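You operate a simulated robot arm through the tools that you are given. There is no shell and no other tool.

You are at the controls of a simulated two-armed robot. One attempt, no reset.

TASK
On the plank bench top, fold the blue rag in half, so that its two short edges meet.
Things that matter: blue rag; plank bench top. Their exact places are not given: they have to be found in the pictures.

It is judged by the outcome, as a careful person would: the job done as asked, and still so three seconds after it is handed in. It fails if anything else is knocked over, pushed out of place, dropped, spilled or broken. Flat cloth is picked up by pressing the open fingertips on it (5 to 10 N) and closing them slowly along it; thin cloth reads only 2 to 8 mm in the jaws.

THE ROBOT
Two 7-joint arms with two-finger parallel grippers on one trunk, on a base that moves. Base frame: it is fixed to the floor where the robot stands at the start and does not move with it; the origin is under the middle of the robot, x ahead of it, y to its left, z up. Lengths are in mm, angles in rad, forces in N, time in s.
The left shoulder is at the start at [124, 171, 1162], the right one opposite. With the tool pointing down near the work surface each hand reaches from about 100 to 880 mm from the robot's upright axis, wherever it stands, measured 20 degrees to its own side. Places, roughly: blue rag [1750, 500, 750]; plank bench top [1800, 600, 800]. Payload 4.4 kg a hand.
Tool frame (each hand has its own): the origin (TCP) lies between the finger pads and is the grasp point; the fingertips stand 23 mm ahead of it; z points along the fingers, y is the line along which they close. Largest opening 94 mm; finger width 38, thickness 10; the body of the gripper, 54 by 96 mm, starts 39 mm behind the TCP.
Orientation is that of the tool frame in the base frame, as [roll, pitch, yaw] about the fixed x, y, z axes, in that order (R = Rz(yaw) Ry(pitch) Rx(roll)). With the fingers straight down and closing along the base's y, the tool's x points along the base's -x, its y along +y and its z along -z.

THE INTERFACE
- The arms move only by the tool nudge_tool. It takes "left_moves", "right_moves" or both (then of equal length, played together; a hand with none holds still); each is a list of rows, each a list of 7 numbers: the shift along the base's x, y, z in mm, then the turn, a rotation vector about the base's x, y, z in rad, then the closure in counts, from 0 (fully open) to 255 (shut). In form: [[tx, ty, tz, rx, ry, rz, claw], ...]. A call has 1 to 20 rows; each row shifts and turns the commanded pose from where the row before left it. Rows are played at 5 a second. More than 50 mm and 0.15 rad between two rows, or a gripper value outside its range, and nothing of the call is played. Where a pose cannot be reached the arm comes as near as it can. A force on the tool above 40 N (or 10 N above the force at the start of the call, whichever is more), or a blocked arm, ends the call early, and 0.2 s more pass. Each finger travels about 72 mm/s and halts on what it meets, pressing with about 28 N; the grip force reading is that of the motor and also rises with nothing between the fingers. The clock runs only during rows and for 0.2 s after the last one: add rows that do not move to give the fingers time. The reply holds the time, the measured pose of the TCP, the force on the tool along the base axes, the opening and the grip force, in the units named above and with some noise, with the torque about the TCP (base axes, N m) and any sound that the robot's microphone picked up, and new pictures: "views" is both (left out), scene, wrist or none (wrist: the cameras of the hands that moved).
- Cameras (640 x 400 px; columns grow to the right, rows downward): "scene" is now at [226, 18, 1303.3]; the picture's right is [0.16, -0.99, 0.00], its down [-0.59, -0.10, -0.80] and it looks along [0.79, 0.13, -0.60] (base axes); focal length 251 px, centre (320, 200). "left" rides on the left gripper at [86, -16, -75] in its tool frame; the picture's right is [0.18, 0.98, 0.00], its down [-0.58, 0.11, -0.81] and it looks along [-0.79, 0.15, 0.59] (tool axes); focal length 243 px, centre (320, 200). "right" rides on the right gripper at [86, 16, -74] in its tool frame; the picture's right is [-0.18, 0.98, 0.00], its down [-0.58, -0.11, -0.81] and it looks along [-0.79, -0.15, 0.59] (tool axes); focal length 243 px, centre (320, 200).
- slide_trunk(by): moves the trunk up (or, below 0, down) by that many mm; the arms and the scene camera ride with it, the base frame stays. It gives what a move gives, with no picture.
- steer(legs): drives the robot by 1 to 6 legs, each [ahead, left, turn to the left] in mm, mm and rad, along the robot's own axes; the way and the turn of a leg run together, so that a leg with both is an arc; at most 1500 mm and 3.142 rad a leg. The arms and the cameras ride along, it lands a little off, and it stops where it bumps. It gives what a move gives, and a new picture of the scene camera.
- aim_head(pan, tilt): turns the head with the scene camera to pan (to the left, within 1.396 rad either way) and tilt (down, from -0.506 to 1.204), counted from straight ahead of the robot (the tilt from the chest, where the trunk bows). It gives what a move gives, and a new picture of the scene camera.
- measure_at(camera, pixels): for up to 12 pixels [column, row] of the newest picture of that camera ("zoom" is the newest enlarged one), the place [x, y, z] in the base frame of the surface seen there, good to about 2 mm, but the place of the scene camera against the robot may be out by one fixed shift of up to 18 mm in any direction. It takes no simulated time.
- inspect(camera, box): a new picture of the part [left, top, right, bottom] of that camera's present view, enlarged. It takes no simulated time.
- finish_job(): hands the job in; it is judged then, once.

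Leave the grippers open and the arms clear of the work at the hand-in unless told otherwise.

The tools are called after "Emit:" as a command line: name --argument value ..., lists and objects as JSON in quotes. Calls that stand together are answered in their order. nudge_tool: Moves the arms, as the interface text tells. Its arguments: {"type":"object","properties":{"left_moves":{"type":"array","items":{"type":"array","items":{"type":"number"}}},"right_moves":{"type":"array","items":{"type":"array","items":{"type":"number"}}},"views":{"type":"string","enum":["both","scene","wrist","none"]}},"required":[]} The other tools are called the same way: slide_trunk (by) moves the trunk up or down; steer (legs) drives the base; aim_head (pan, tilt) turns the head that bears the scene camera; measure_at (camera, pixels) gives the place of the surface under pixels of a picture; inspect (camera, box) takes an enlarged picture of a part of a camera's view; finish_job () hands the job in.

At the start:

```text
clock: 0.0
left_tcp_pos: [565.8, 216.0, 993.2]
left_ee_rot: [3.141, -0.001, 3.141]
left_contact_force: [-0.1, 0.6, 0.1]
left_moment: [-0.03, -0.01, 0.0]
left_opening: 93.8
left_grasp_force: 0.1
right_tcp_pos: [565.6, -199.6, 997.6]
right_ee_rot: [3.14, 0.0, -3.141]
right_contact_force: [-0.3, 0.1, 0.3]
right_moment: [0.02, 0.03, 0.01]
right_opening: 93.7
right_grasp_force: 0.1
trunk travel left (down, up): [-175.0, 213.0]
robot x, y, heading: [0.2, 1.8, 0.001]
head pan, tilt (commanded): [0.159, 0.642]
```

scene: 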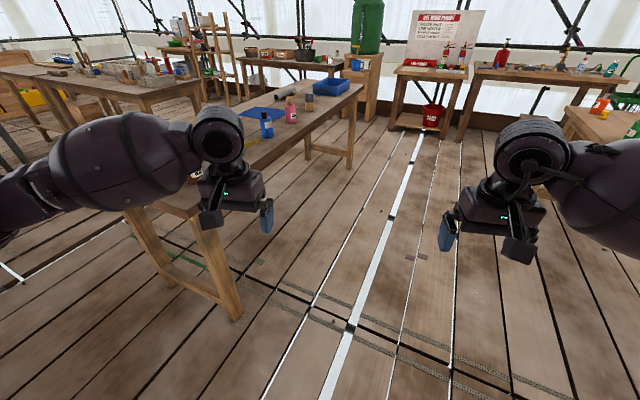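
right: 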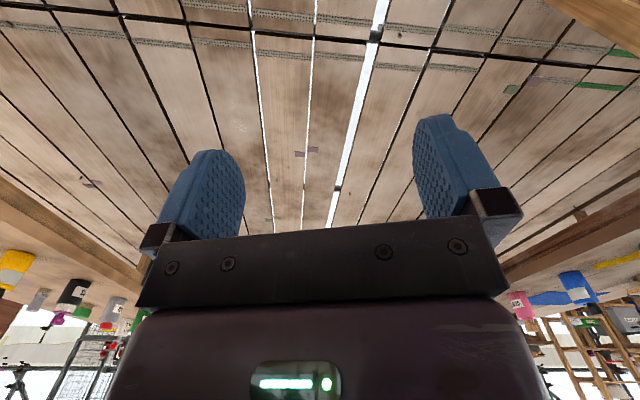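
left: 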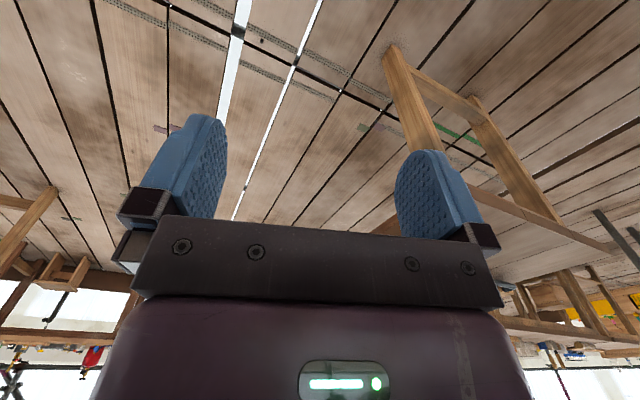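

The scene shows a bench ahead-left with a blue rag near pixel (262,113), a blue bottle and a pink bottle near it. I'll enlarge that region to see better.

Emit:
inspect --camera "scene" --box '[180, 60, 380, 185]'

Emit:
measure_at --camera "scene" --pixels '[[262, 113], [245, 113], [280, 113], [266, 125], [291, 112], [330, 87], [309, 103], [200, 210], [350, 100], [245, 165]]'

```text
3.20 times, centred on (280, 122) of scene
```

zoom: 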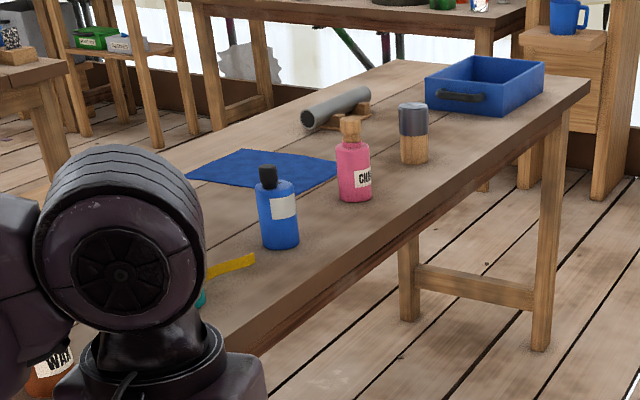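

```text
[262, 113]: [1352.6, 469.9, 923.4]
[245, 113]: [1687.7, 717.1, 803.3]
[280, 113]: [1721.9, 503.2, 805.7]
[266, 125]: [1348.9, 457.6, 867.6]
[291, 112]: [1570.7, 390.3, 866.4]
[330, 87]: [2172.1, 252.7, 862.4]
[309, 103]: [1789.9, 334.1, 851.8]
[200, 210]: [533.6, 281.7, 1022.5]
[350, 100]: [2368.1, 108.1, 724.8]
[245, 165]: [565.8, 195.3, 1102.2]
```

The rag lies flat on the bench (about z 804). I'll measure the rag corners, bench edges, and obstacles in the zoomed picture.

Emit:
measure_at --camera "zoom" --pixels '[[188, 175], [243, 150], [340, 160], [308, 186], [232, 186], [260, 345], [400, 218], [580, 90], [400, 62], [170, 150], [230, 265], [205, 300]]'

Emit:
measure_at --camera "zoom" --pixels '[[300, 115], [360, 95], [340, 125], [280, 240], [355, 195], [413, 160], [430, 105], [45, 365], [202, 302], [30, 210], [130, 130], [250, 355]]'

```text
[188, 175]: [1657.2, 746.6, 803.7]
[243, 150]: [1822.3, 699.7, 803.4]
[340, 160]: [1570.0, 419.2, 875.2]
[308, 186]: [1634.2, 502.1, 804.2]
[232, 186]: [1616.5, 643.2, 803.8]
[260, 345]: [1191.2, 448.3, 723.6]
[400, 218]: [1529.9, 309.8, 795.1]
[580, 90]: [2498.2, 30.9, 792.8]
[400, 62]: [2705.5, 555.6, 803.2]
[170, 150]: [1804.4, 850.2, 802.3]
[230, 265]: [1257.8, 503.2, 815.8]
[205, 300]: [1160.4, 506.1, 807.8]
```

```text
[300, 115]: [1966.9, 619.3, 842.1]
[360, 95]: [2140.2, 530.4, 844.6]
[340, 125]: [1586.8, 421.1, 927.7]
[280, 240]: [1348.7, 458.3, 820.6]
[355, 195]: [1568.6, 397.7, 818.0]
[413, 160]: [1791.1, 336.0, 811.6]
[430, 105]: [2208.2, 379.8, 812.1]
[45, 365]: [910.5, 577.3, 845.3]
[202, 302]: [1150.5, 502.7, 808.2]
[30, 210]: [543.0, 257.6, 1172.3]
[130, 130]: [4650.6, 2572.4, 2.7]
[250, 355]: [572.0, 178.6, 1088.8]
```

The bench runs at about −16° from ahead, with the rag mid-width and bottles (blue, pink, jar) along its right edge. I'll look left with the head to see what room there is on the other side of the bench.

Emit:
aim_head --pan 0.8 --tilt 0.5

Emit:
inspect --camera "scene" --box '[0, 0, 640, 400]'

```text
clock: 1.0
left_tcp_pos: [563.7, 216.7, 993.0]
left_ee_rot: [3.139, -0.001, -3.141]
left_contact_force: [-0.6, 0.2, -0.1]
left_moment: [0.0, 0.01, 0.01]
left_opening: 94.0
left_grasp_force: 0.1
right_tcp_pos: [565.5, -199.1, 996.6]
right_ee_rot: [3.142, -0.001, 3.142]
right_contact_force: [0.0, -0.5, 0.3]
right_moment: [-0.03, -0.01, 0.01]
right_opening: 94.0
right_grasp_force: 0.1
trunk travel left (down, up): [-175.0, 213.0]
robot x, y, heading: [-0.7, 0.4, -0.001]
head pan, tilt (commanded): [0.799, 0.499]
```

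scene: 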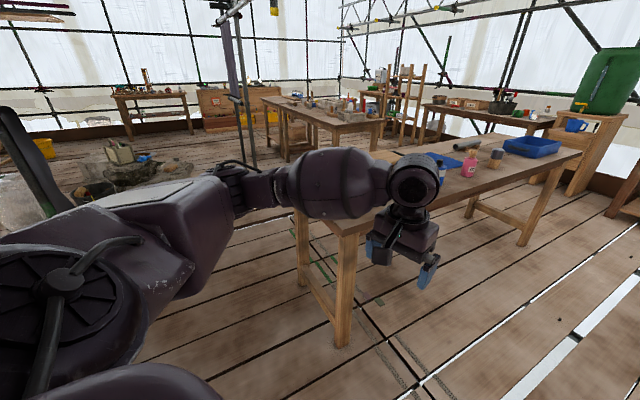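

```text
1.00 times, centred on (320, 200) of scene (not enlarged: the box is as wide or as high as the picture)
```

zoom: 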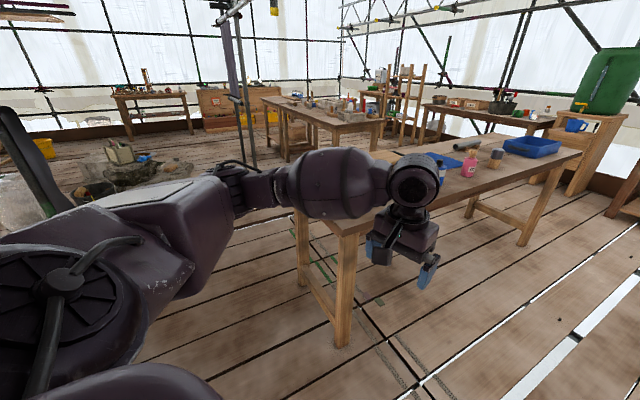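

There appears to be open floor on the far (left) side of the bench. I'll measure the gap between the bench's left edge and the next table.

Emit:
measure_at --camera "scene" --pixels '[[335, 122], [380, 118], [285, 155], [333, 135], [265, 205], [240, 165], [285, 205], [335, 230], [400, 155], [430, 150], [290, 125], [462, 135]]'

```text
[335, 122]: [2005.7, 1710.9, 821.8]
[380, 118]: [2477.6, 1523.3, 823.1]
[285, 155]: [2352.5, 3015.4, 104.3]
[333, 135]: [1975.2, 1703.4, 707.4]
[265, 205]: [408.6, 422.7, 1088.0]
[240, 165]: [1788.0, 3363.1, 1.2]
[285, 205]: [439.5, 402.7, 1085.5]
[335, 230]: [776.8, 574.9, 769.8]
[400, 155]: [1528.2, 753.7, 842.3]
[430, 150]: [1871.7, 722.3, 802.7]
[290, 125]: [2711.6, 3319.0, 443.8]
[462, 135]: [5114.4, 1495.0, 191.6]
```

There's about 850 mm between the bench's left edge and the next table. Standing on the left side would avoid reaching over the bottles. I'll zoom on the bench top and the floor along the way.

Emit:
inspect --camera "scene" --box '[370, 110, 610, 260]'

Emit:
measure_at --camera "zoom" --pixels '[[185, 125], [195, 150], [150, 115], [100, 115], [75, 120], [30, 113], [65, 170], [240, 140], [210, 115], [280, 120], [300, 40], [270, 100]]'

Emit:
measure_at --camera "scene" --pixels '[[240, 90], [250, 160], [215, 165], [300, 205], [250, 210], [380, 300], [30, 195], [110, 145], [185, 165], [310, 215], [280, 95], [330, 108]]'

```text
2.67 times, centred on (490, 185) of scene
```

zoom: 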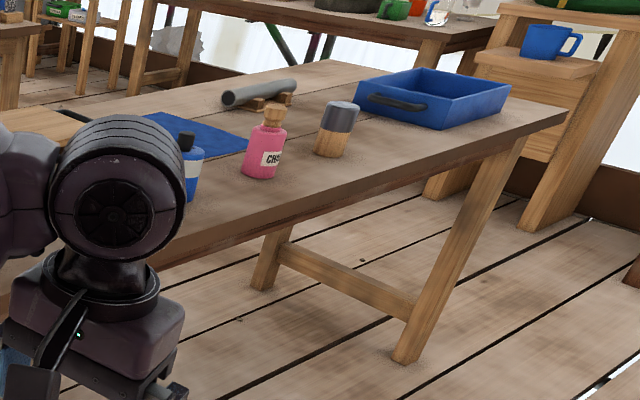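

```text
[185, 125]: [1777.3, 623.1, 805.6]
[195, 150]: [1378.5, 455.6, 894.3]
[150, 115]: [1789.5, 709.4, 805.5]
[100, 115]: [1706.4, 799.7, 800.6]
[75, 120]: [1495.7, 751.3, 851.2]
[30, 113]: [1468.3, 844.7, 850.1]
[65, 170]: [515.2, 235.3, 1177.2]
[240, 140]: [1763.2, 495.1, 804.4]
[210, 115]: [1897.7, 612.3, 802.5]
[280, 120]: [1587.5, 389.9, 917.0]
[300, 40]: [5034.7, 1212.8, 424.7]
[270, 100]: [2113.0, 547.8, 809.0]
```

```text
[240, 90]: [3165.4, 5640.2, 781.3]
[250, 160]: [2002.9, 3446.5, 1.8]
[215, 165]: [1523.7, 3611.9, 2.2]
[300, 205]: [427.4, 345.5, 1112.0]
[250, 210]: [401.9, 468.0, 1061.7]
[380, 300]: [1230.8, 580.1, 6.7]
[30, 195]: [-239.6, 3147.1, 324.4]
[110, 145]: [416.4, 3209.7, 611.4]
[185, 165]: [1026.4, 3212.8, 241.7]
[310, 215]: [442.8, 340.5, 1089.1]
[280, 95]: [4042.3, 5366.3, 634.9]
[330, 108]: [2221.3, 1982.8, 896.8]
```

Near the rag there is also a wooden board (z ≈ 851) near (1495,751). The left side has no bottles between robot and rag. I'll raise the trunk so the hands pass well above everything, then align with the bench and strafe left.

Emit:
slide_trunk --by 200

Emit:
steer --legs '[[0, 0, -0.281]]'

Emit:
aim_head --pan 1.2 --tilt 0.6

```text
clock: 3.2
left_tcp_pos: [563.7, 215.6, 1191.4]
left_ee_rot: [3.14, -0.002, -3.141]
left_contact_force: [0.3, 0.1, -0.2]
left_moment: [-0.03, -0.01, 0.02]
left_opening: 94.1
left_grasp_force: 0.1
right_tcp_pos: [566.6, -199.3, 1196.7]
right_ee_rot: [-3.141, 0.0, 3.14]
right_contact_force: [-1.0, -0.2, 1.2]
right_moment: [-0.05, 0.03, 0.0]
right_opening: 93.9
right_grasp_force: 0.0
trunk travel left (down, up): [-375.0, 13.0]
robot x, y, heading: [-0.1, -0.7, 0.003]
head pan, tilt (commanded): [0.799, 0.499]
```

```text
clock: 4.5
left_tcp_pos: [601.8, 51.9, 1193.8]
left_ee_rot: [-3.14, 0.0, 2.863]
left_contact_force: [0.1, -0.1, -0.5]
left_moment: [0.02, -0.03, -0.01]
left_opening: 94.2
left_grasp_force: 0.0
right_tcp_pos: [488.7, -349.6, 1197.5]
right_ee_rot: [-3.141, -0.001, 2.862]
right_contact_force: [0.2, -1.1, -0.2]
right_moment: [-0.02, 0.01, -0.03]
right_opening: 93.9
right_grasp_force: 0.1
trunk travel left (down, up): [-375.0, 13.0]
robot x, y, heading: [0.9, 2.5, -0.28]
head pan, tilt (commanded): [0.799, 0.499]
```

scene: 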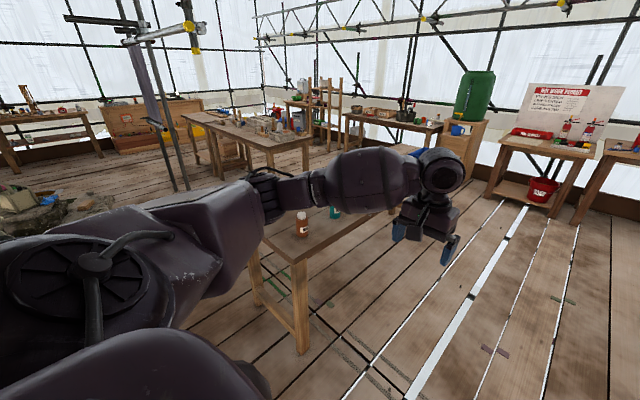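

```text
clock: 5.4
left_tcp_pos: [602.5, 52.5, 1193.9]
left_ee_rot: [-3.141, 0.001, 2.862]
left_contact_force: [-1.2, -0.5, -0.4]
left_moment: [0.03, 0.01, -0.04]
left_opening: 93.9
left_grasp_force: 0.0
right_tcp_pos: [489.9, -347.5, 1197.7]
right_ee_rot: [3.141, -0.001, 2.863]
right_contact_force: [-0.3, -0.2, -1.0]
right_moment: [0.01, -0.02, -0.01]
right_opening: 94.0
right_grasp_force: 0.1
trunk travel left (down, up): [-375.0, 13.0]
robot x, y, heading: [-0.7, 0.2, -0.278]
head pan, tilt (commanded): [1.201, 0.6]
```

scene: 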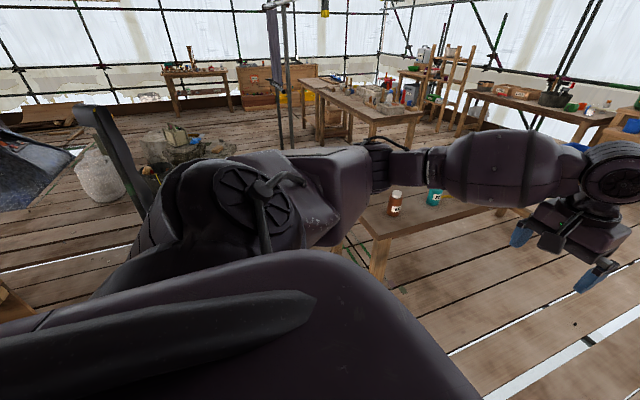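

I see a grey sack at (100,180) and a rubble pile at (185,150) to the left. I'll measure how far they are from my strafe path, plus the items on the bench's near end.

Emit:
measure_at --camera "scene" --pixels '[[100, 180], [120, 195], [185, 150], [45, 190], [10, 300], [395, 205], [432, 195], [375, 265], [140, 170], [60, 250], [350, 95], [418, 118]]'

```text
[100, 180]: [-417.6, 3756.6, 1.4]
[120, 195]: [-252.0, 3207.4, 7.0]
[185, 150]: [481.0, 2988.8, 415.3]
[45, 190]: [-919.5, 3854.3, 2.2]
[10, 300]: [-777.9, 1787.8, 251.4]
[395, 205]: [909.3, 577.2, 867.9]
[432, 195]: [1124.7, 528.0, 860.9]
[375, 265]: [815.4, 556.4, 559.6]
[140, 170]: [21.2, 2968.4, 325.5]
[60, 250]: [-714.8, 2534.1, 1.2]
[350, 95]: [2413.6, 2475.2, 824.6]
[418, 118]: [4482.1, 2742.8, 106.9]
```

The path is clear (nearest obstacle over a metre from it). I'll strafe left about 1720 mm along the bench normal.

Emit:
steer --legs '[[0, 1000, 0], [0, 720, 0]]'

Emit:
aim_head --pan 0.0 --tilt 0.5

```text
clock: 20.8
left_tcp_pos: [1076.0, 1695.1, 1193.7]
left_ee_rot: [3.142, -0.001, 2.855]
left_contact_force: [0.2, 0.4, 0.1]
left_moment: [-0.01, -0.01, -0.03]
left_opening: 94.1
left_grasp_force: 0.0
right_tcp_pos: [961.3, 1296.3, 1195.5]
right_ee_rot: [-3.14, -0.002, 2.854]
right_contact_force: [-0.1, 0.6, -0.6]
right_moment: [0.03, 0.02, -0.01]
right_opening: 93.9
right_grasp_force: 0.0
trunk travel left (down, up): [-375.0, 13.0]
robot x, y, heading: [472.7, 1645.6, -0.282]
head pan, tilt (commanded): [1.201, 0.6]
```

scene: 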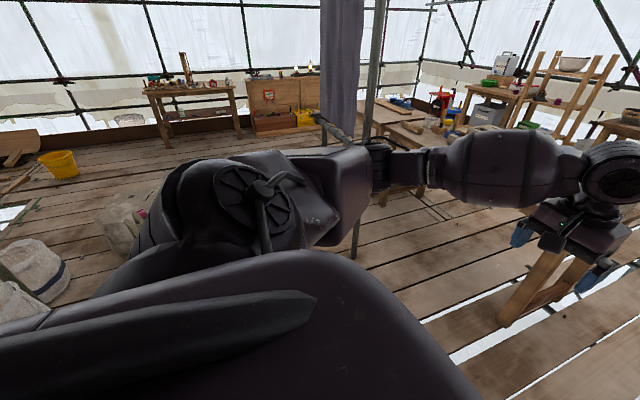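

```text
clock: 22.2
left_tcp_pos: [1076.9, 1697.0, 1193.1]
left_ee_rot: [3.141, 0.001, 2.856]
left_contact_force: [0.7, -0.6, -1.1]
left_moment: [-0.02, 0.01, 0.02]
left_opening: 93.9
left_grasp_force: 0.1
right_tcp_pos: [962.0, 1296.8, 1197.3]
right_ee_rot: [-3.14, 0.001, 2.855]
right_contact_force: [-0.4, -1.0, 0.1]
right_moment: [-0.06, 0.0, 0.0]
right_opening: 94.0
right_grasp_force: 0.2
trunk travel left (down, up): [-375.0, 13.0]
robot x, y, heading: [473.2, 1646.8, -0.286]
head pan, tilt (commanded): [0.0, 0.499]
```

scene: 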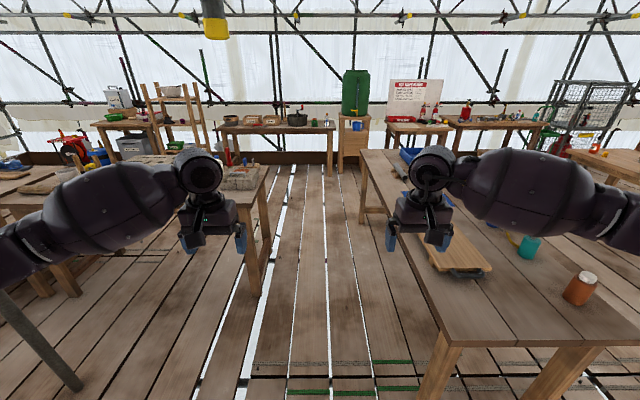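

Now I'm looking down the corridor between the two tables. A grey pole is at lower left (40,350). I'll measure the edges and the pole.

Emit:
measure_at --camera "scene" --pixels '[[40, 350], [75, 385], [10, 300], [255, 200], [265, 170], [255, 290], [370, 170], [392, 215], [435, 330], [445, 345], [460, 255], [150, 200]]'

Emit:
inspect --camera "scene" --box '[340, 120, 620, 295]'

```text
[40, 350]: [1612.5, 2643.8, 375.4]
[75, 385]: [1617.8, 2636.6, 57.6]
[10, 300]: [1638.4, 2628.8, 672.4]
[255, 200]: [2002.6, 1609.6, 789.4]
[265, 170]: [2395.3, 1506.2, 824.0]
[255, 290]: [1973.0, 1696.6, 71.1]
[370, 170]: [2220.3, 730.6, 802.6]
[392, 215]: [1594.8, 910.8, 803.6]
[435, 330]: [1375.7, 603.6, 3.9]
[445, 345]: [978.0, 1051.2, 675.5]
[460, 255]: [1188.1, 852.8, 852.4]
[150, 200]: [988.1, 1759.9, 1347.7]
```

```text
2.29 times, centred on (480, 208) of scene
```

zoom: 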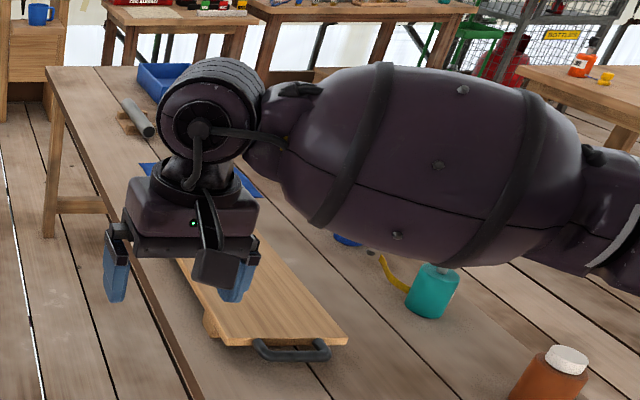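

The corridor is about 786 mm wide. I'll look straight down to judge my own base's footprint.

Emit:
aim_head --pan 0.0 --tilt 1.2

Emit:
aim_head --pan -1.3 --tilt 1.2

```text
clock: 23.3
left_tcp_pos: [1075.3, 1695.4, 1193.4]
left_ee_rot: [-3.142, 0.0, 2.854]
left_contact_force: [-0.1, -1.2, 0.2]
left_moment: [0.0, 0.01, 0.0]
left_opening: 94.0
left_grasp_force: 0.0
right_tcp_pos: [961.4, 1295.6, 1197.1]
right_ee_rot: [-3.141, -0.001, 2.856]
right_contact_force: [0.0, 0.3, 0.5]
right_moment: [0.0, -0.01, 0.02]
right_opening: 94.0
right_grasp_force: 0.0
trunk travel left (down, up): [-375.0, 13.0]
robot x, y, heading: [471.6, 1647.7, -0.283]
head pan, tilt (commanded): [0.0, 1.201]
```

scene: 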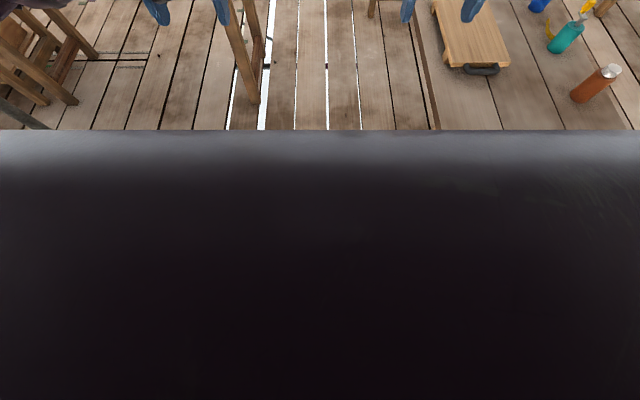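

```text
clock: 24.7
left_tcp_pos: [1076.5, 1696.0, 1192.6]
left_ee_rot: [3.141, 0.0, 2.855]
left_contact_force: [-0.3, -0.4, 0.3]
left_moment: [0.0, 0.04, -0.01]
left_opening: 94.0
left_grasp_force: 0.1
right_tcp_pos: [960.5, 1295.9, 1196.3]
right_ee_rot: [-3.142, -0.001, 2.856]
right_contact_force: [0.2, -0.5, -0.2]
right_moment: [-0.01, 0.01, 0.01]
right_opening: 93.9
right_grasp_force: 0.0
trunk travel left (down, up): [-375.0, 13.0]
robot x, y, heading: [478.8, 1647.3, -0.287]
head pan, tilt (commanded): [-1.3, 1.201]
```

scene: 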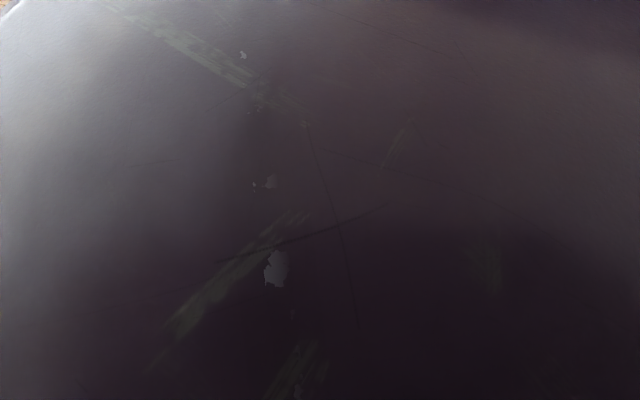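

The chest hides the base, so I'll be careful. I'll turn to face the bench direction here in the open (before entering the corridor), then strafe left along the corridor in steps.

Emit:
steer --legs '[[0, 0, -1.566]]'

Emit:
aim_head --pan 0.7 --tilt 0.7

```text
clock: 29.0
left_tcp_pos: [510.8, 1043.9, 1192.7]
left_ee_rot: [-3.14, -0.001, 1.265]
left_contact_force: [0.1, 0.2, 0.5]
left_moment: [0.02, -0.01, 0.03]
left_opening: 94.2
left_grasp_force: 0.1
right_tcp_pos: [112.8, 1166.5, 1196.4]
right_ee_rot: [3.14, 0.0, 1.265]
right_contact_force: [-0.5, 0.7, 0.0]
right_moment: [0.0, 0.01, 0.0]
right_opening: 94.1
right_grasp_force: 0.1
trunk travel left (down, up): [-375.0, 13.0]
robot x, y, heading: [473.9, 1647.8, -1.877]
head pan, tilt (commanded): [-1.3, 1.201]
```

scene: 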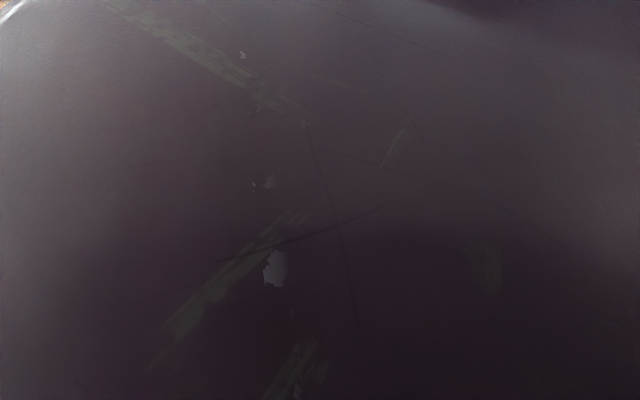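

```text
clock: 30.9
left_tcp_pos: [511.0, 1043.7, 1192.2]
left_ee_rot: [-3.14, 0.0, 1.267]
left_contact_force: [0.0, 0.8, -0.1]
left_moment: [-0.05, 0.01, -0.01]
left_opening: 94.0
left_grasp_force: 0.0
right_tcp_pos: [114.0, 1166.7, 1197.2]
right_ee_rot: [-3.141, 0.0, 1.266]
right_contact_force: [0.1, -0.7, -0.2]
right_moment: [-0.05, 0.03, -0.01]
right_opening: 93.8
right_grasp_force: 0.1
trunk travel left (down, up): [-375.0, 13.0]
robot x, y, heading: [473.6, 1645.8, -1.875]
head pan, tilt (commanded): [0.7, 0.7]
```

scene: 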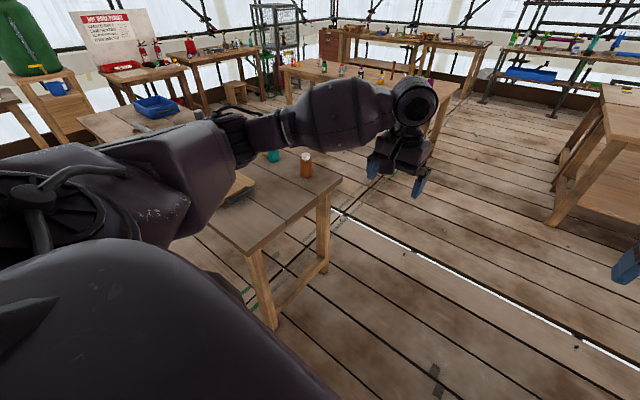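

Heading is −1.875; the bench normal is −1.851. I'll correct the turn, then strafe left 750 mm along the bench and check the view.

Emit:
steer --legs '[[20, 0, 0.024], [0, 750, 0]]'

Emit:
aim_head --pan 1.3 --tilt 0.6

```text
clock: 38.4
left_tcp_pos: [1245.9, 816.2, 1193.5]
left_ee_rot: [3.141, 0.0, 1.291]
left_contact_force: [-0.6, 0.8, 0.0]
left_moment: [-0.02, -0.03, 0.02]
left_opening: 94.1
left_grasp_force: 0.0
right_tcp_pos: [846.8, 928.6, 1198.0]
right_ee_rot: [-3.142, 0.0, 1.292]
right_contact_force: [0.1, 0.1, -0.3]
right_moment: [0.01, 0.01, -0.03]
right_opening: 94.0
right_grasp_force: 0.1
trunk travel left (down, up): [-375.0, 13.0]
robot x, y, heading: [1192.4, 1421.4, -1.851]
head pan, tilt (commanded): [0.7, 0.7]
```

scene: 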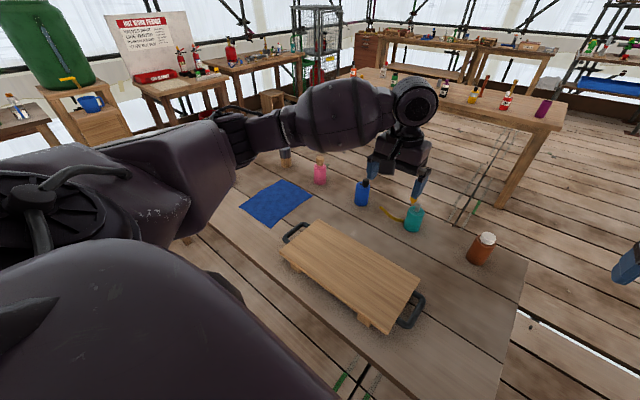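

```text
clock: 39.4
left_tcp_pos: [1246.5, 817.1, 1193.8]
left_ee_rot: [3.142, 0.001, 1.291]
left_contact_force: [0.4, 0.5, 0.2]
left_moment: [-0.03, -0.01, 0.01]
left_opening: 94.1
left_grasp_force: 0.0
right_tcp_pos: [846.4, 929.4, 1196.8]
right_ee_rot: [3.141, -0.001, 1.292]
right_contact_force: [-0.7, -0.5, 0.4]
right_moment: [0.01, 0.03, -0.03]
right_opening: 94.0
right_grasp_force: 0.0
trunk travel left (down, up): [-375.0, 13.0]
robot x, y, heading: [1194.3, 1420.3, -1.854]
head pan, tilt (commanded): [1.3, 0.6]
```

scene: 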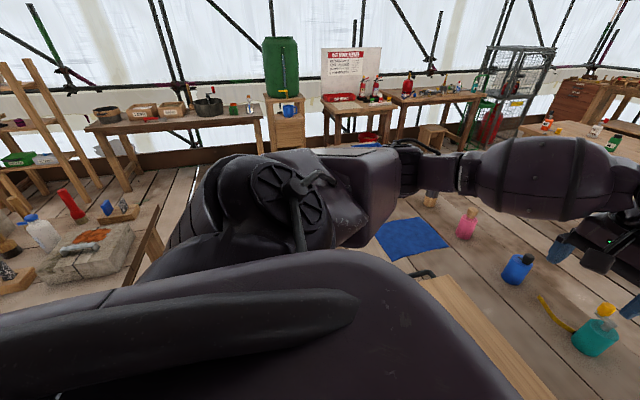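

The rag is now clearly visible at about (412,238). I'll measure its corners and the items on the neighboring table.

Emit:
measure_at --camera "scene" --pixels '[[378, 233], [424, 218], [447, 246], [394, 260], [412, 238], [125, 255], [160, 240], [50, 235], [70, 200], [130, 290], [430, 195], [467, 222]]'

Emit:
inspect --camera "scene" --box '[350, 180, 510, 280]'

```text
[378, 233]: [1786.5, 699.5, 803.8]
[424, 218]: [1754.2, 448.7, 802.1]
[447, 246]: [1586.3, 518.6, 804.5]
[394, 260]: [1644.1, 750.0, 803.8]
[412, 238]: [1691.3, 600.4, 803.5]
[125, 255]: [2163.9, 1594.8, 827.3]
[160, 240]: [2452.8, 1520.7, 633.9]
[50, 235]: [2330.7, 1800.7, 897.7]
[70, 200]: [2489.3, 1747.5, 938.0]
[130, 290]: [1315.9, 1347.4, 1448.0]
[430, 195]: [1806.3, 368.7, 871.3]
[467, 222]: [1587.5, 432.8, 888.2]
```

```text
4.00 times, centred on (430, 230) of scene
```

zoom: 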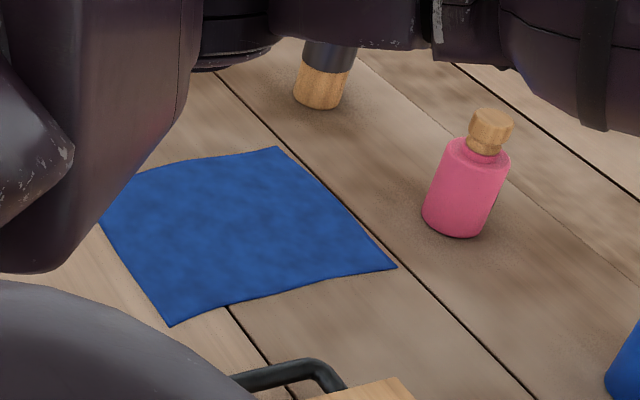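

Emit:
measure_at --camera "zoom" --pixels '[[276, 150], [393, 267], [171, 323], [103, 223], [135, 180], [285, 296], [340, 215], [200, 163], [460, 215], [320, 90], [310, 375], [250, 395]]'

```text
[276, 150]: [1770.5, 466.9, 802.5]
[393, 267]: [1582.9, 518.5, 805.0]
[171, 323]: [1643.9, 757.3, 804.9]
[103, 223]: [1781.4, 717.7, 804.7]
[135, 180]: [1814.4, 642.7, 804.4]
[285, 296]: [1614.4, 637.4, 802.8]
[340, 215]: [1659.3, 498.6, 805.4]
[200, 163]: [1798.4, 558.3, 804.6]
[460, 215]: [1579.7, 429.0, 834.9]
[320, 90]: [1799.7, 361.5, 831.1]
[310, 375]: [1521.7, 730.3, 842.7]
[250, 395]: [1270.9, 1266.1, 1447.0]
```

Rag corners (approximately): A(1770,467), B(1583,518), C(1644,757), D(1822,700) – so about 190 × 245 mm, with the short edges AB (bottle side) and CD (side nearest my corridor). I'll continue strafing left to center on the rag.

Emit:
steer --legs '[[15, 400, 0]]'

Emit:
steer --legs '[[10, 310, 0]]'

Emit:
aim_head --pan 0.0 --tilt 0.8

```text
clock: 43.5
left_tcp_pos: [1630.5, 688.5, 1194.4]
left_ee_rot: [-3.141, -0.001, 1.287]
left_contact_force: [-0.7, 0.3, 0.3]
left_moment: [-0.02, -0.04, 0.03]
left_opening: 93.9
left_grasp_force: 0.0
right_tcp_pos: [1230.2, 802.6, 1197.9]
right_ee_rot: [-3.141, 0.0, 1.286]
right_contact_force: [0.1, 0.8, 0.5]
right_moment: [0.05, 0.01, -0.02]
right_opening: 93.9
right_grasp_force: 0.0
trunk travel left (down, up): [-375.0, 13.0]
robot x, y, heading: [1580.0, 1293.6, -1.86]
head pan, tilt (commanded): [1.3, 0.6]
```

scene: 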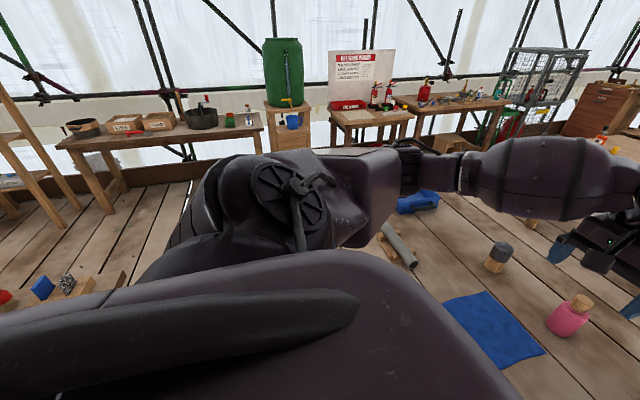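

```text
clock: 46.8
left_tcp_pos: [1923.9, 592.4, 1192.0]
left_ee_rot: [-3.141, 0.0, 1.286]
left_contact_force: [-0.2, -0.7, 1.4]
left_moment: [0.02, 0.03, -0.01]
left_opening: 94.0
left_grasp_force: 0.0
right_tcp_pos: [1523.0, 706.6, 1198.2]
right_ee_rot: [-3.141, 0.002, 1.287]
right_contact_force: [0.7, 0.2, -0.1]
right_moment: [0.01, -0.02, 0.0]
right_opening: 93.9
right_grasp_force: 0.0
trunk travel left (down, up): [-375.0, 13.0]
robot x, y, heading: [1874.1, 1198.7, -1.86]
head pan, tilt (commanded): [1.3, 0.6]
```

scene: 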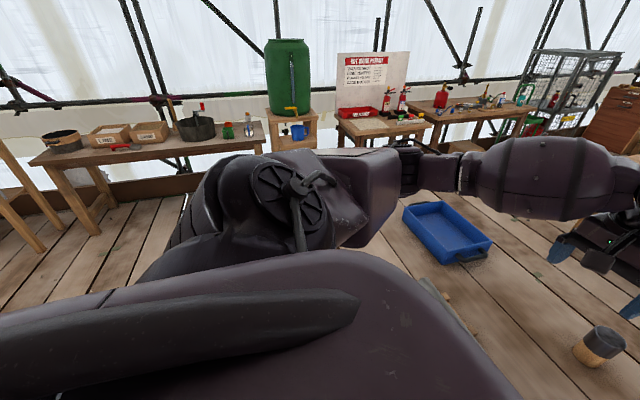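

```text
clock: 48.2
left_tcp_pos: [1923.0, 592.4, 1193.8]
left_ee_rot: [-3.141, 0.0, 1.286]
left_contact_force: [-0.2, 0.7, 0.2]
left_moment: [0.01, -0.01, -0.01]
left_opening: 94.0
left_grasp_force: 0.0
right_tcp_pos: [1522.2, 707.2, 1196.8]
right_ee_rot: [-3.141, 0.0, 1.283]
right_contact_force: [-0.1, 0.4, -0.1]
right_moment: [0.0, -0.02, 0.0]
right_opening: 93.9
right_grasp_force: 0.0
trunk travel left (down, up): [-375.0, 13.0]
robot x, y, heading: [1874.0, 1198.3, -1.857]
head pan, tilt (commanded): [0.0, 0.799]
```

scene: 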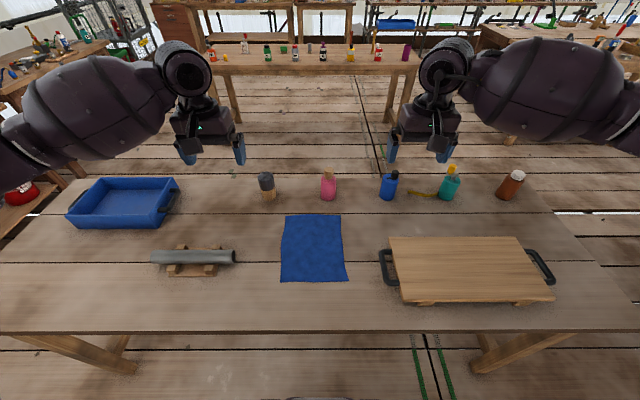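

I'm now squarely in front of the rag, seen at (281–347, 214–282), with the tray handle to its right and bottles behind it. I'll zoom and measure the corners.

Emit:
inspect --camera "scene" --box '[240, 190, 400, 290]'

Emit:
measure_at --camera "zoom" --pixels '[[188, 100], [402, 102], [422, 364], [165, 360], [295, 102], [295, 366], [178, 230], [412, 235], [290, 230], [350, 30], [120, 30], [575, 260]]'

```text
4.00 times, centred on (320, 240) of scene
```

zoom: 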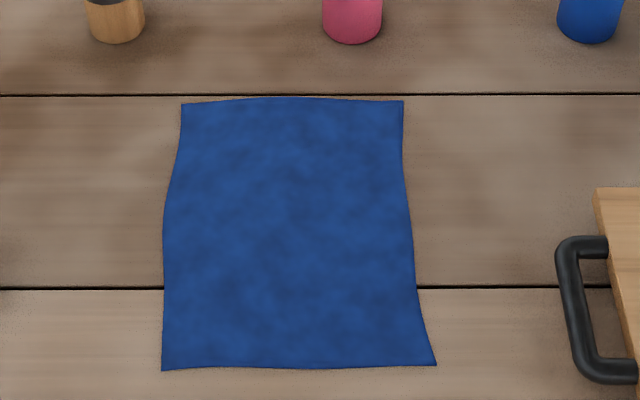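

```text
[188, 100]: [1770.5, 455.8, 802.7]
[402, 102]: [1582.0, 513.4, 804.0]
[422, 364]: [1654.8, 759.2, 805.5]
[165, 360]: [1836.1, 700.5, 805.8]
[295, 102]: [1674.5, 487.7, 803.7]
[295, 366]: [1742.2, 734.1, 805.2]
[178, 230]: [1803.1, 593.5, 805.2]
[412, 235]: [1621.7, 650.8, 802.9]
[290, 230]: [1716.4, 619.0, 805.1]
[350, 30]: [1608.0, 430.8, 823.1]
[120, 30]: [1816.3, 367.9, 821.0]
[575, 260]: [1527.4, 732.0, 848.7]
```

The rag's corners are at zoom pixels (182,104), (403,101), (436,365), (162,370). I'll now look through the wrist cameras, since their measurements aren't subject to the scene-camera shift.

Emit:
inspect --camera "right" --box '[0, 0, 640, 400]'

Emit:
inspect --camera "left" --box '[0, 0, 640, 400]'

```text
1.00 times, centred on (320, 200) of right (not enlarged: the box is as wide or as high as the picture)
```

zoom: 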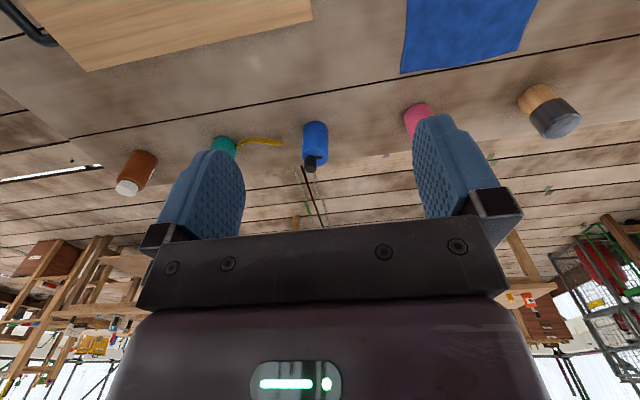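

```text
1.00 times, centred on (320, 200) of left (not enlarged: the box is as wide or as high as the picture)
```

zoom: 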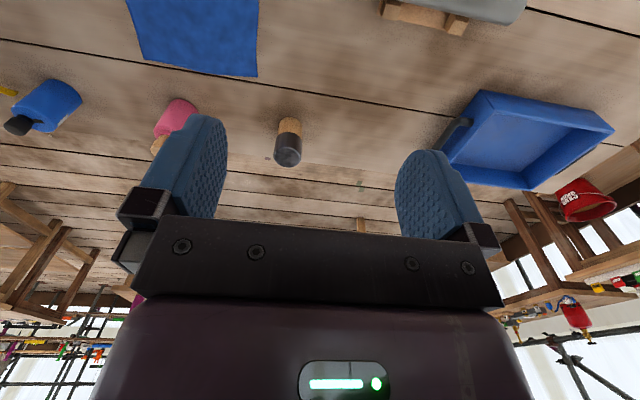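

Both wrist cameras see the rag's far edge: right cam at (402,72)–(518,50), left cam at (145,60)–(257,76). I'll measure those corners and compare with the scene camera's values.

Emit:
measure_at --camera "right" --pixels '[[403, 70], [517, 49], [460, 60], [405, 30], [530, 20], [470, 20], [380, 100]]'

Emit:
measure_at --camera "left" --pixels '[[255, 74], [146, 59], [200, 66], [257, 30], [190, 20], [130, 15], [300, 80]]'

```text
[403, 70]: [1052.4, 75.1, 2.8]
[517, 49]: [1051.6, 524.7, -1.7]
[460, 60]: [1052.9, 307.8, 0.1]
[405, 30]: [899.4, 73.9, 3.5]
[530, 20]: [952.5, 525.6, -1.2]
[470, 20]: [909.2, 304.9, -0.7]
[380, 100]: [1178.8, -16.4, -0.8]
```

```text
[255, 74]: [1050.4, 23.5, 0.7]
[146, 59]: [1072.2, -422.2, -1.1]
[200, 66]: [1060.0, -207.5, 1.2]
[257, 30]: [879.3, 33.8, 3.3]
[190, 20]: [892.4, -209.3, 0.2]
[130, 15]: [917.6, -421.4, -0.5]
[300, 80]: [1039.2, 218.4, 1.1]
```

Those came from an old stored picture (from the start), so I need fresh ones. I'll lower the trunk back 200 mm (the hands hang above rag level, not above bottles), then draw the hands back a bit and inward to view the whole rag.

Emit:
slide_trunk --by -200

Emit:
nudge_tool --left_moves '[[-17.7, 39.7, 0, 0, 0, 0, 0], [-17.7, 39.7, 0, 0, 0, 0, 0], [-17.7, 39.7, 0, 0, 0, 0, 0], [0, 0, 0, 0, 0, 0, 0]]' --right_moves '[[32.7, 25.3, 0, 0, 0, 0, 0], [32.7, 25.3, 0, 0, 0, 0, 0], [32.7, 25.3, 0, 0, 0, 0, 0], [0, 0, 0, 0, 0, 0, 0]]' --views "both"

```text
clock: 50.4
left_tcp_pos: [1922.6, 593.0, 993.9]
left_ee_rot: [-3.141, 0.002, 1.289]
left_contact_force: [-0.8, 0.4, 0.7]
left_moment: [0.02, 0.04, 0.02]
left_opening: 94.1
left_grasp_force: 0.0
right_tcp_pos: [1523.0, 707.6, 999.1]
right_ee_rot: [3.141, 0.002, 1.286]
right_contact_force: [0.4, -0.5, 0.5]
right_moment: [-0.02, 0.01, 0.02]
right_opening: 94.0
right_grasp_force: 0.1
trunk travel left (down, up): [-175.0, 213.0]
robot x, y, heading: [1873.4, 1195.5, -1.857]
head pan, tilt (commanded): [0.0, 0.799]
```

```text
clock: 51.4
left_tcp_pos: [1870.4, 712.1, 993.7]
left_ee_rot: [-3.141, 0.0, 1.286]
left_contact_force: [0.4, 0.8, 0.7]
left_moment: [0.03, -0.02, -0.01]
left_opening: 93.9
left_grasp_force: 0.1
right_tcp_pos: [1622.7, 783.8, 997.8]
right_ee_rot: [3.141, -0.002, 1.283]
right_contact_force: [0.1, 0.4, 0.4]
right_moment: [-0.01, 0.02, 0.01]
right_opening: 94.0
right_grasp_force: 0.1
trunk travel left (down, up): [-175.0, 213.0]
robot x, y, heading: [1875.5, 1192.9, -1.856]
head pan, tilt (commanded): [0.0, 0.799]
```

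scene: 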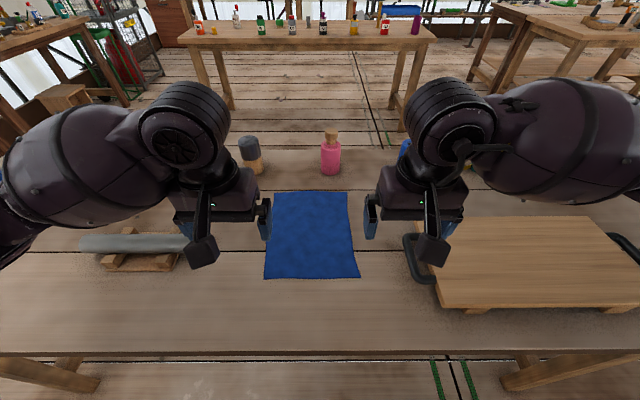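
right: 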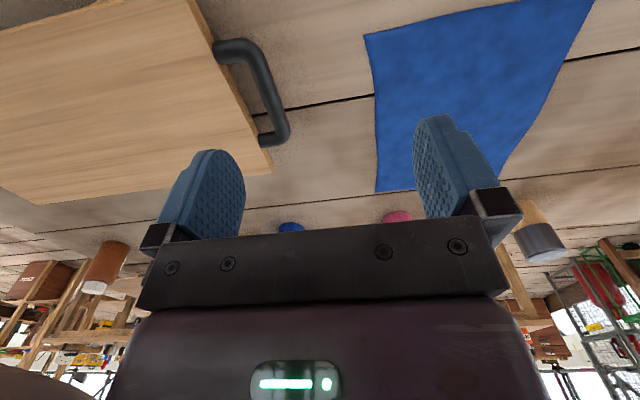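
left: 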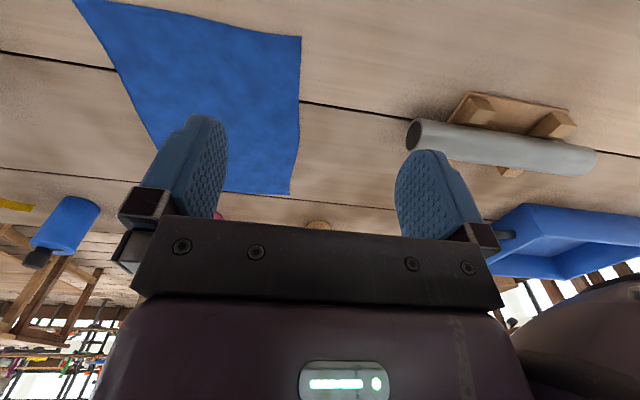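

Fresh wrist views: right cam shows C at (366,37) and B at (378,190); left cam shows D at (299,39) and A at (289,192). I'll measure corners and table from these.

Emit:
measure_at --camera "right" --pixels '[[367, 38], [379, 189], [588, 3], [480, 20], [378, 110], [410, 187], [350, 60], [330, 130], [285, 120], [255, 60], [500, 150], [440, 70]]'

Emit:
measure_at --camera "left" --pixels '[[298, 40], [287, 191], [80, 4], [190, 22], [297, 110], [250, 190], [320, 80], [150, 120], [200, 80], [400, 80], [420, 130], [318, 222]]'

Emit:
measure_at --camera "scene" --pixels '[[267, 276], [358, 275], [347, 195], [276, 194], [312, 235]]'

```text
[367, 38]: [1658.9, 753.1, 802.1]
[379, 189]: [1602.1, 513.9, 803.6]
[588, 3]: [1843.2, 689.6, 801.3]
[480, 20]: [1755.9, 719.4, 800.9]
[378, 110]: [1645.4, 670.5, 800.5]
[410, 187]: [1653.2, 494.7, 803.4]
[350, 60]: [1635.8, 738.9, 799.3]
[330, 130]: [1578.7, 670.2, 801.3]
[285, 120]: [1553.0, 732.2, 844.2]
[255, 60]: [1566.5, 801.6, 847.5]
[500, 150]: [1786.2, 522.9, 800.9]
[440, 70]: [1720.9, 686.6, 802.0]
```

```text
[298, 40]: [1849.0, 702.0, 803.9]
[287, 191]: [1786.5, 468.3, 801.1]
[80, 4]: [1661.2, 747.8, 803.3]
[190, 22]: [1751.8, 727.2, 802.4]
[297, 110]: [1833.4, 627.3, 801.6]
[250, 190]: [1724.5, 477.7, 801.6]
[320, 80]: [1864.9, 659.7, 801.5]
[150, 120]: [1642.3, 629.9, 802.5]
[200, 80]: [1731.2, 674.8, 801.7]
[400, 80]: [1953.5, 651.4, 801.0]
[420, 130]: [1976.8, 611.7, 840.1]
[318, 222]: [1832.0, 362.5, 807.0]
```

```text
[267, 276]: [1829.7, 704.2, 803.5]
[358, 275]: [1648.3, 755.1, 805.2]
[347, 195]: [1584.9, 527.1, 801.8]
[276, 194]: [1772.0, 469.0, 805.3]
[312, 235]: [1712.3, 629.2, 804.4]
```

Wrist-camera (robot-frame) corners: A(1786,468), B(1602,514), C(1660,752), D(1850,700), cloth z ≈ 802, table ≈ 800.5; the scene camera is off by about −16 mm in x. I'll zoom on A and B in the wrist views to refine these.

Emit:
inspect --camera "right" --box '[340, 160, 420, 210]'

Emit:
measure_at --camera "zoom" --pixels '[[285, 250], [300, 235], [400, 240], [500, 225], [280, 150], [278, 50]]'

Emit:
inspect --camera "left" --box '[220, 160, 320, 222]'

Emit:
measure_at --camera "zoom" --pixels '[[440, 210], [430, 195], [300, 195], [200, 190], [460, 120], [480, 50]]'

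```text
8.00 times, centred on (380, 185) of right
```

zoom: 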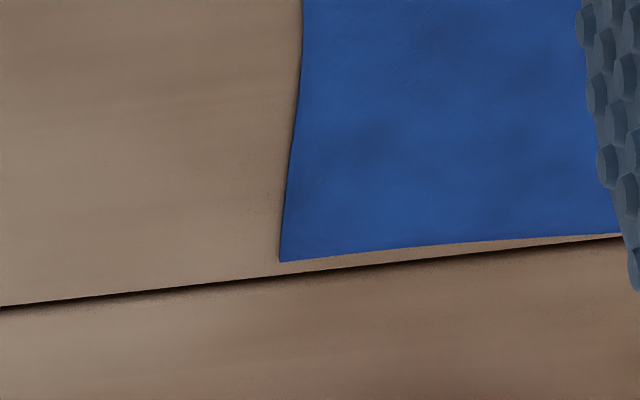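

```text
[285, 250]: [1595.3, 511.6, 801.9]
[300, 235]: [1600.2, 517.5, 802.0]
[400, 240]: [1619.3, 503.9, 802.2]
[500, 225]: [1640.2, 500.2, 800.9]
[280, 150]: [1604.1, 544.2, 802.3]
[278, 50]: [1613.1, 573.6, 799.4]
```

```text
6.40 times, centred on (270, 191) of left
```

zoom: 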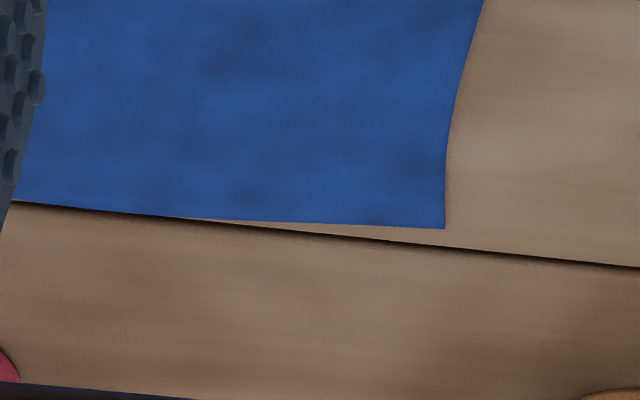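

```text
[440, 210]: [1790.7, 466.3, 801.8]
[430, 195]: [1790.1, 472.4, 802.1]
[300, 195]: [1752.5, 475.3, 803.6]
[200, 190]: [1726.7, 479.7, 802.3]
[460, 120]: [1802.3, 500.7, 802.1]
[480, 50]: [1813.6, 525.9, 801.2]
```

Refined: A≈(1791,460), B≈(1593.5,507.5); rag ≈ 200 × 250 mm. Plan: grip the far short edge AB near both corners (jaws closing across the edge, cameras turned outward), then bring it up and over onto CD. First I rotate both hands in the air, and pre-close jaws to ~26 mm.

Emit:
nudge_tool --left_moves '[[0, 0, 0, 0, 0, -0.1395, 184], [0, 0, 0, 0, 0, -0.1395, 184], [0, 0, 0, 0, 0, -0.1395, 184], [0, 0, 0, 0, 0, -0.1395, 184], [0, 0, 0, 0, 0, -0.1395, 184], [0, 0, 0, 0, 0, -0.1395, 184], [0, 0, 0, 0, 0, -0.1395, 184], [0, 0, 0, 0, 0, -0.1395, 184], [0, 0, 0, 0, 0, -0.1395, 184], [0, 0, 0, 0, 0, -0.1395, 184], [0, 0, 0, 0, 0, -0.1395, 184], [0, 0, 0, 0, 0, 0, 184], [0, 0, 0, 0, 0, 0, 184]]' --right_moves '[[0, 0, 0, 0, 0, 0.1464, 184], [0, 0, 0, 0, 0, 0.1464, 184], [0, 0, 0, 0, 0, 0.1464, 184], [0, 0, 0, 0, 0, 0.1464, 184], [0, 0, 0, 0, 0, 0.1464, 184], [0, 0, 0, 0, 0, 0.1464, 184], [0, 0, 0, 0, 0, 0.1464, 184], [0, 0, 0, 0, 0, 0.1464, 184], [0, 0, 0, 0, 0, 0.1464, 184], [0, 0, 0, 0, 0, 0.1464, 184], [0, 0, 0, 0, 0, 0.1464, 184], [0, 0, 0, 0, 0, 0, 184], [0, 0, 0, 0, 0, 0, 184]]' --views "both"

```text
clock: 54.2
left_tcp_pos: [1869.9, 712.3, 993.5]
left_ee_rot: [-3.141, -0.001, -0.249]
left_contact_force: [0.4, 0.0, 0.8]
left_moment: [0.02, 0.0, -0.03]
left_opening: 25.8
left_grasp_force: 0.0
right_tcp_pos: [1632.9, 795.1, 996.3]
right_ee_rot: [-3.124, -0.004, 2.826]
right_contact_force: [0.2, -0.5, -0.3]
right_moment: [0.02, 0.01, 0.0]
right_opening: 25.8
right_grasp_force: 0.1
right hand out of reach, approached as far as the arm can: row 11
trunk travel left (down, up): [-175.0, 213.0]
robot x, y, heading: [1872.4, 1194.6, -1.855]
head pan, tilt (commanded): [0.0, 0.799]
```

scene: 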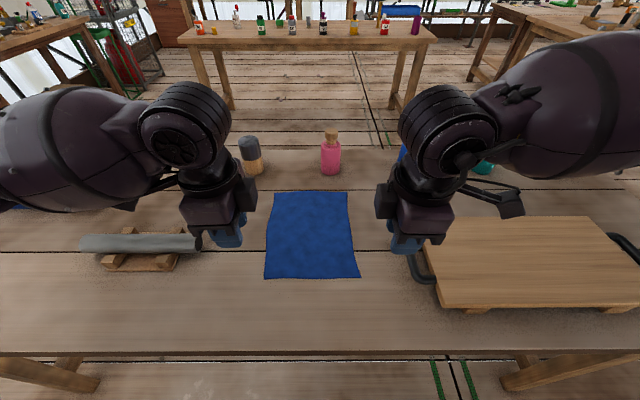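
right: 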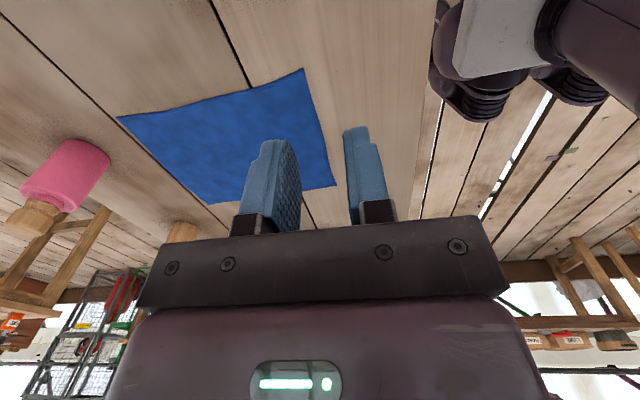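
left: 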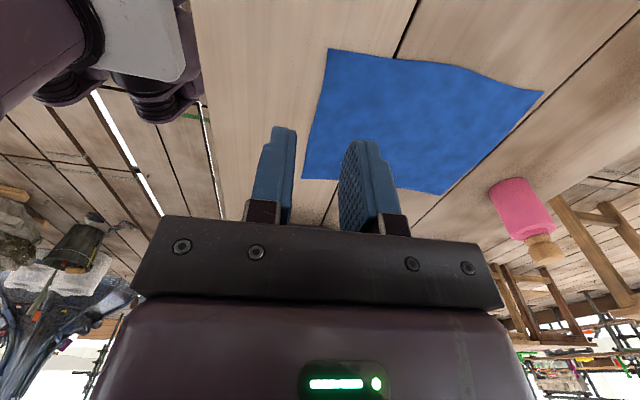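

The right wrist hit its limit at yaw ≈2.826 (wanted 2.893). A few degrees of misalignment is fine; I'll turn the right hand back by 0.08 and check that its pose recovers.

Emit:
nudge_tool --right_moves '[[0, 0, 0, 0, 0, -0.08, 184], [0, 0, 0, 0, 0, 0, 184]]' --views "none"

```text
clock: 54.8
left_tcp_pos: [1869.4, 711.8, 993.3]
left_ee_rot: [3.14, 0.0, -0.247]
left_contact_force: [0.0, 0.9, -0.3]
left_moment: [0.0, 0.03, 0.0]
left_opening: 26.4
left_grasp_force: 0.1
right_tcp_pos: [1632.5, 795.2, 996.1]
right_ee_rot: [-3.124, -0.003, 2.747]
right_contact_force: [0.6, -0.3, -0.2]
right_moment: [0.01, 0.0, 0.02]
right_opening: 26.1
right_grasp_force: 0.1
trunk travel left (down, up): [-175.0, 213.0]
robot x, y, heading: [1874.9, 1192.8, -1.859]
head pan, tilt (commanded): [0.0, 0.799]
```

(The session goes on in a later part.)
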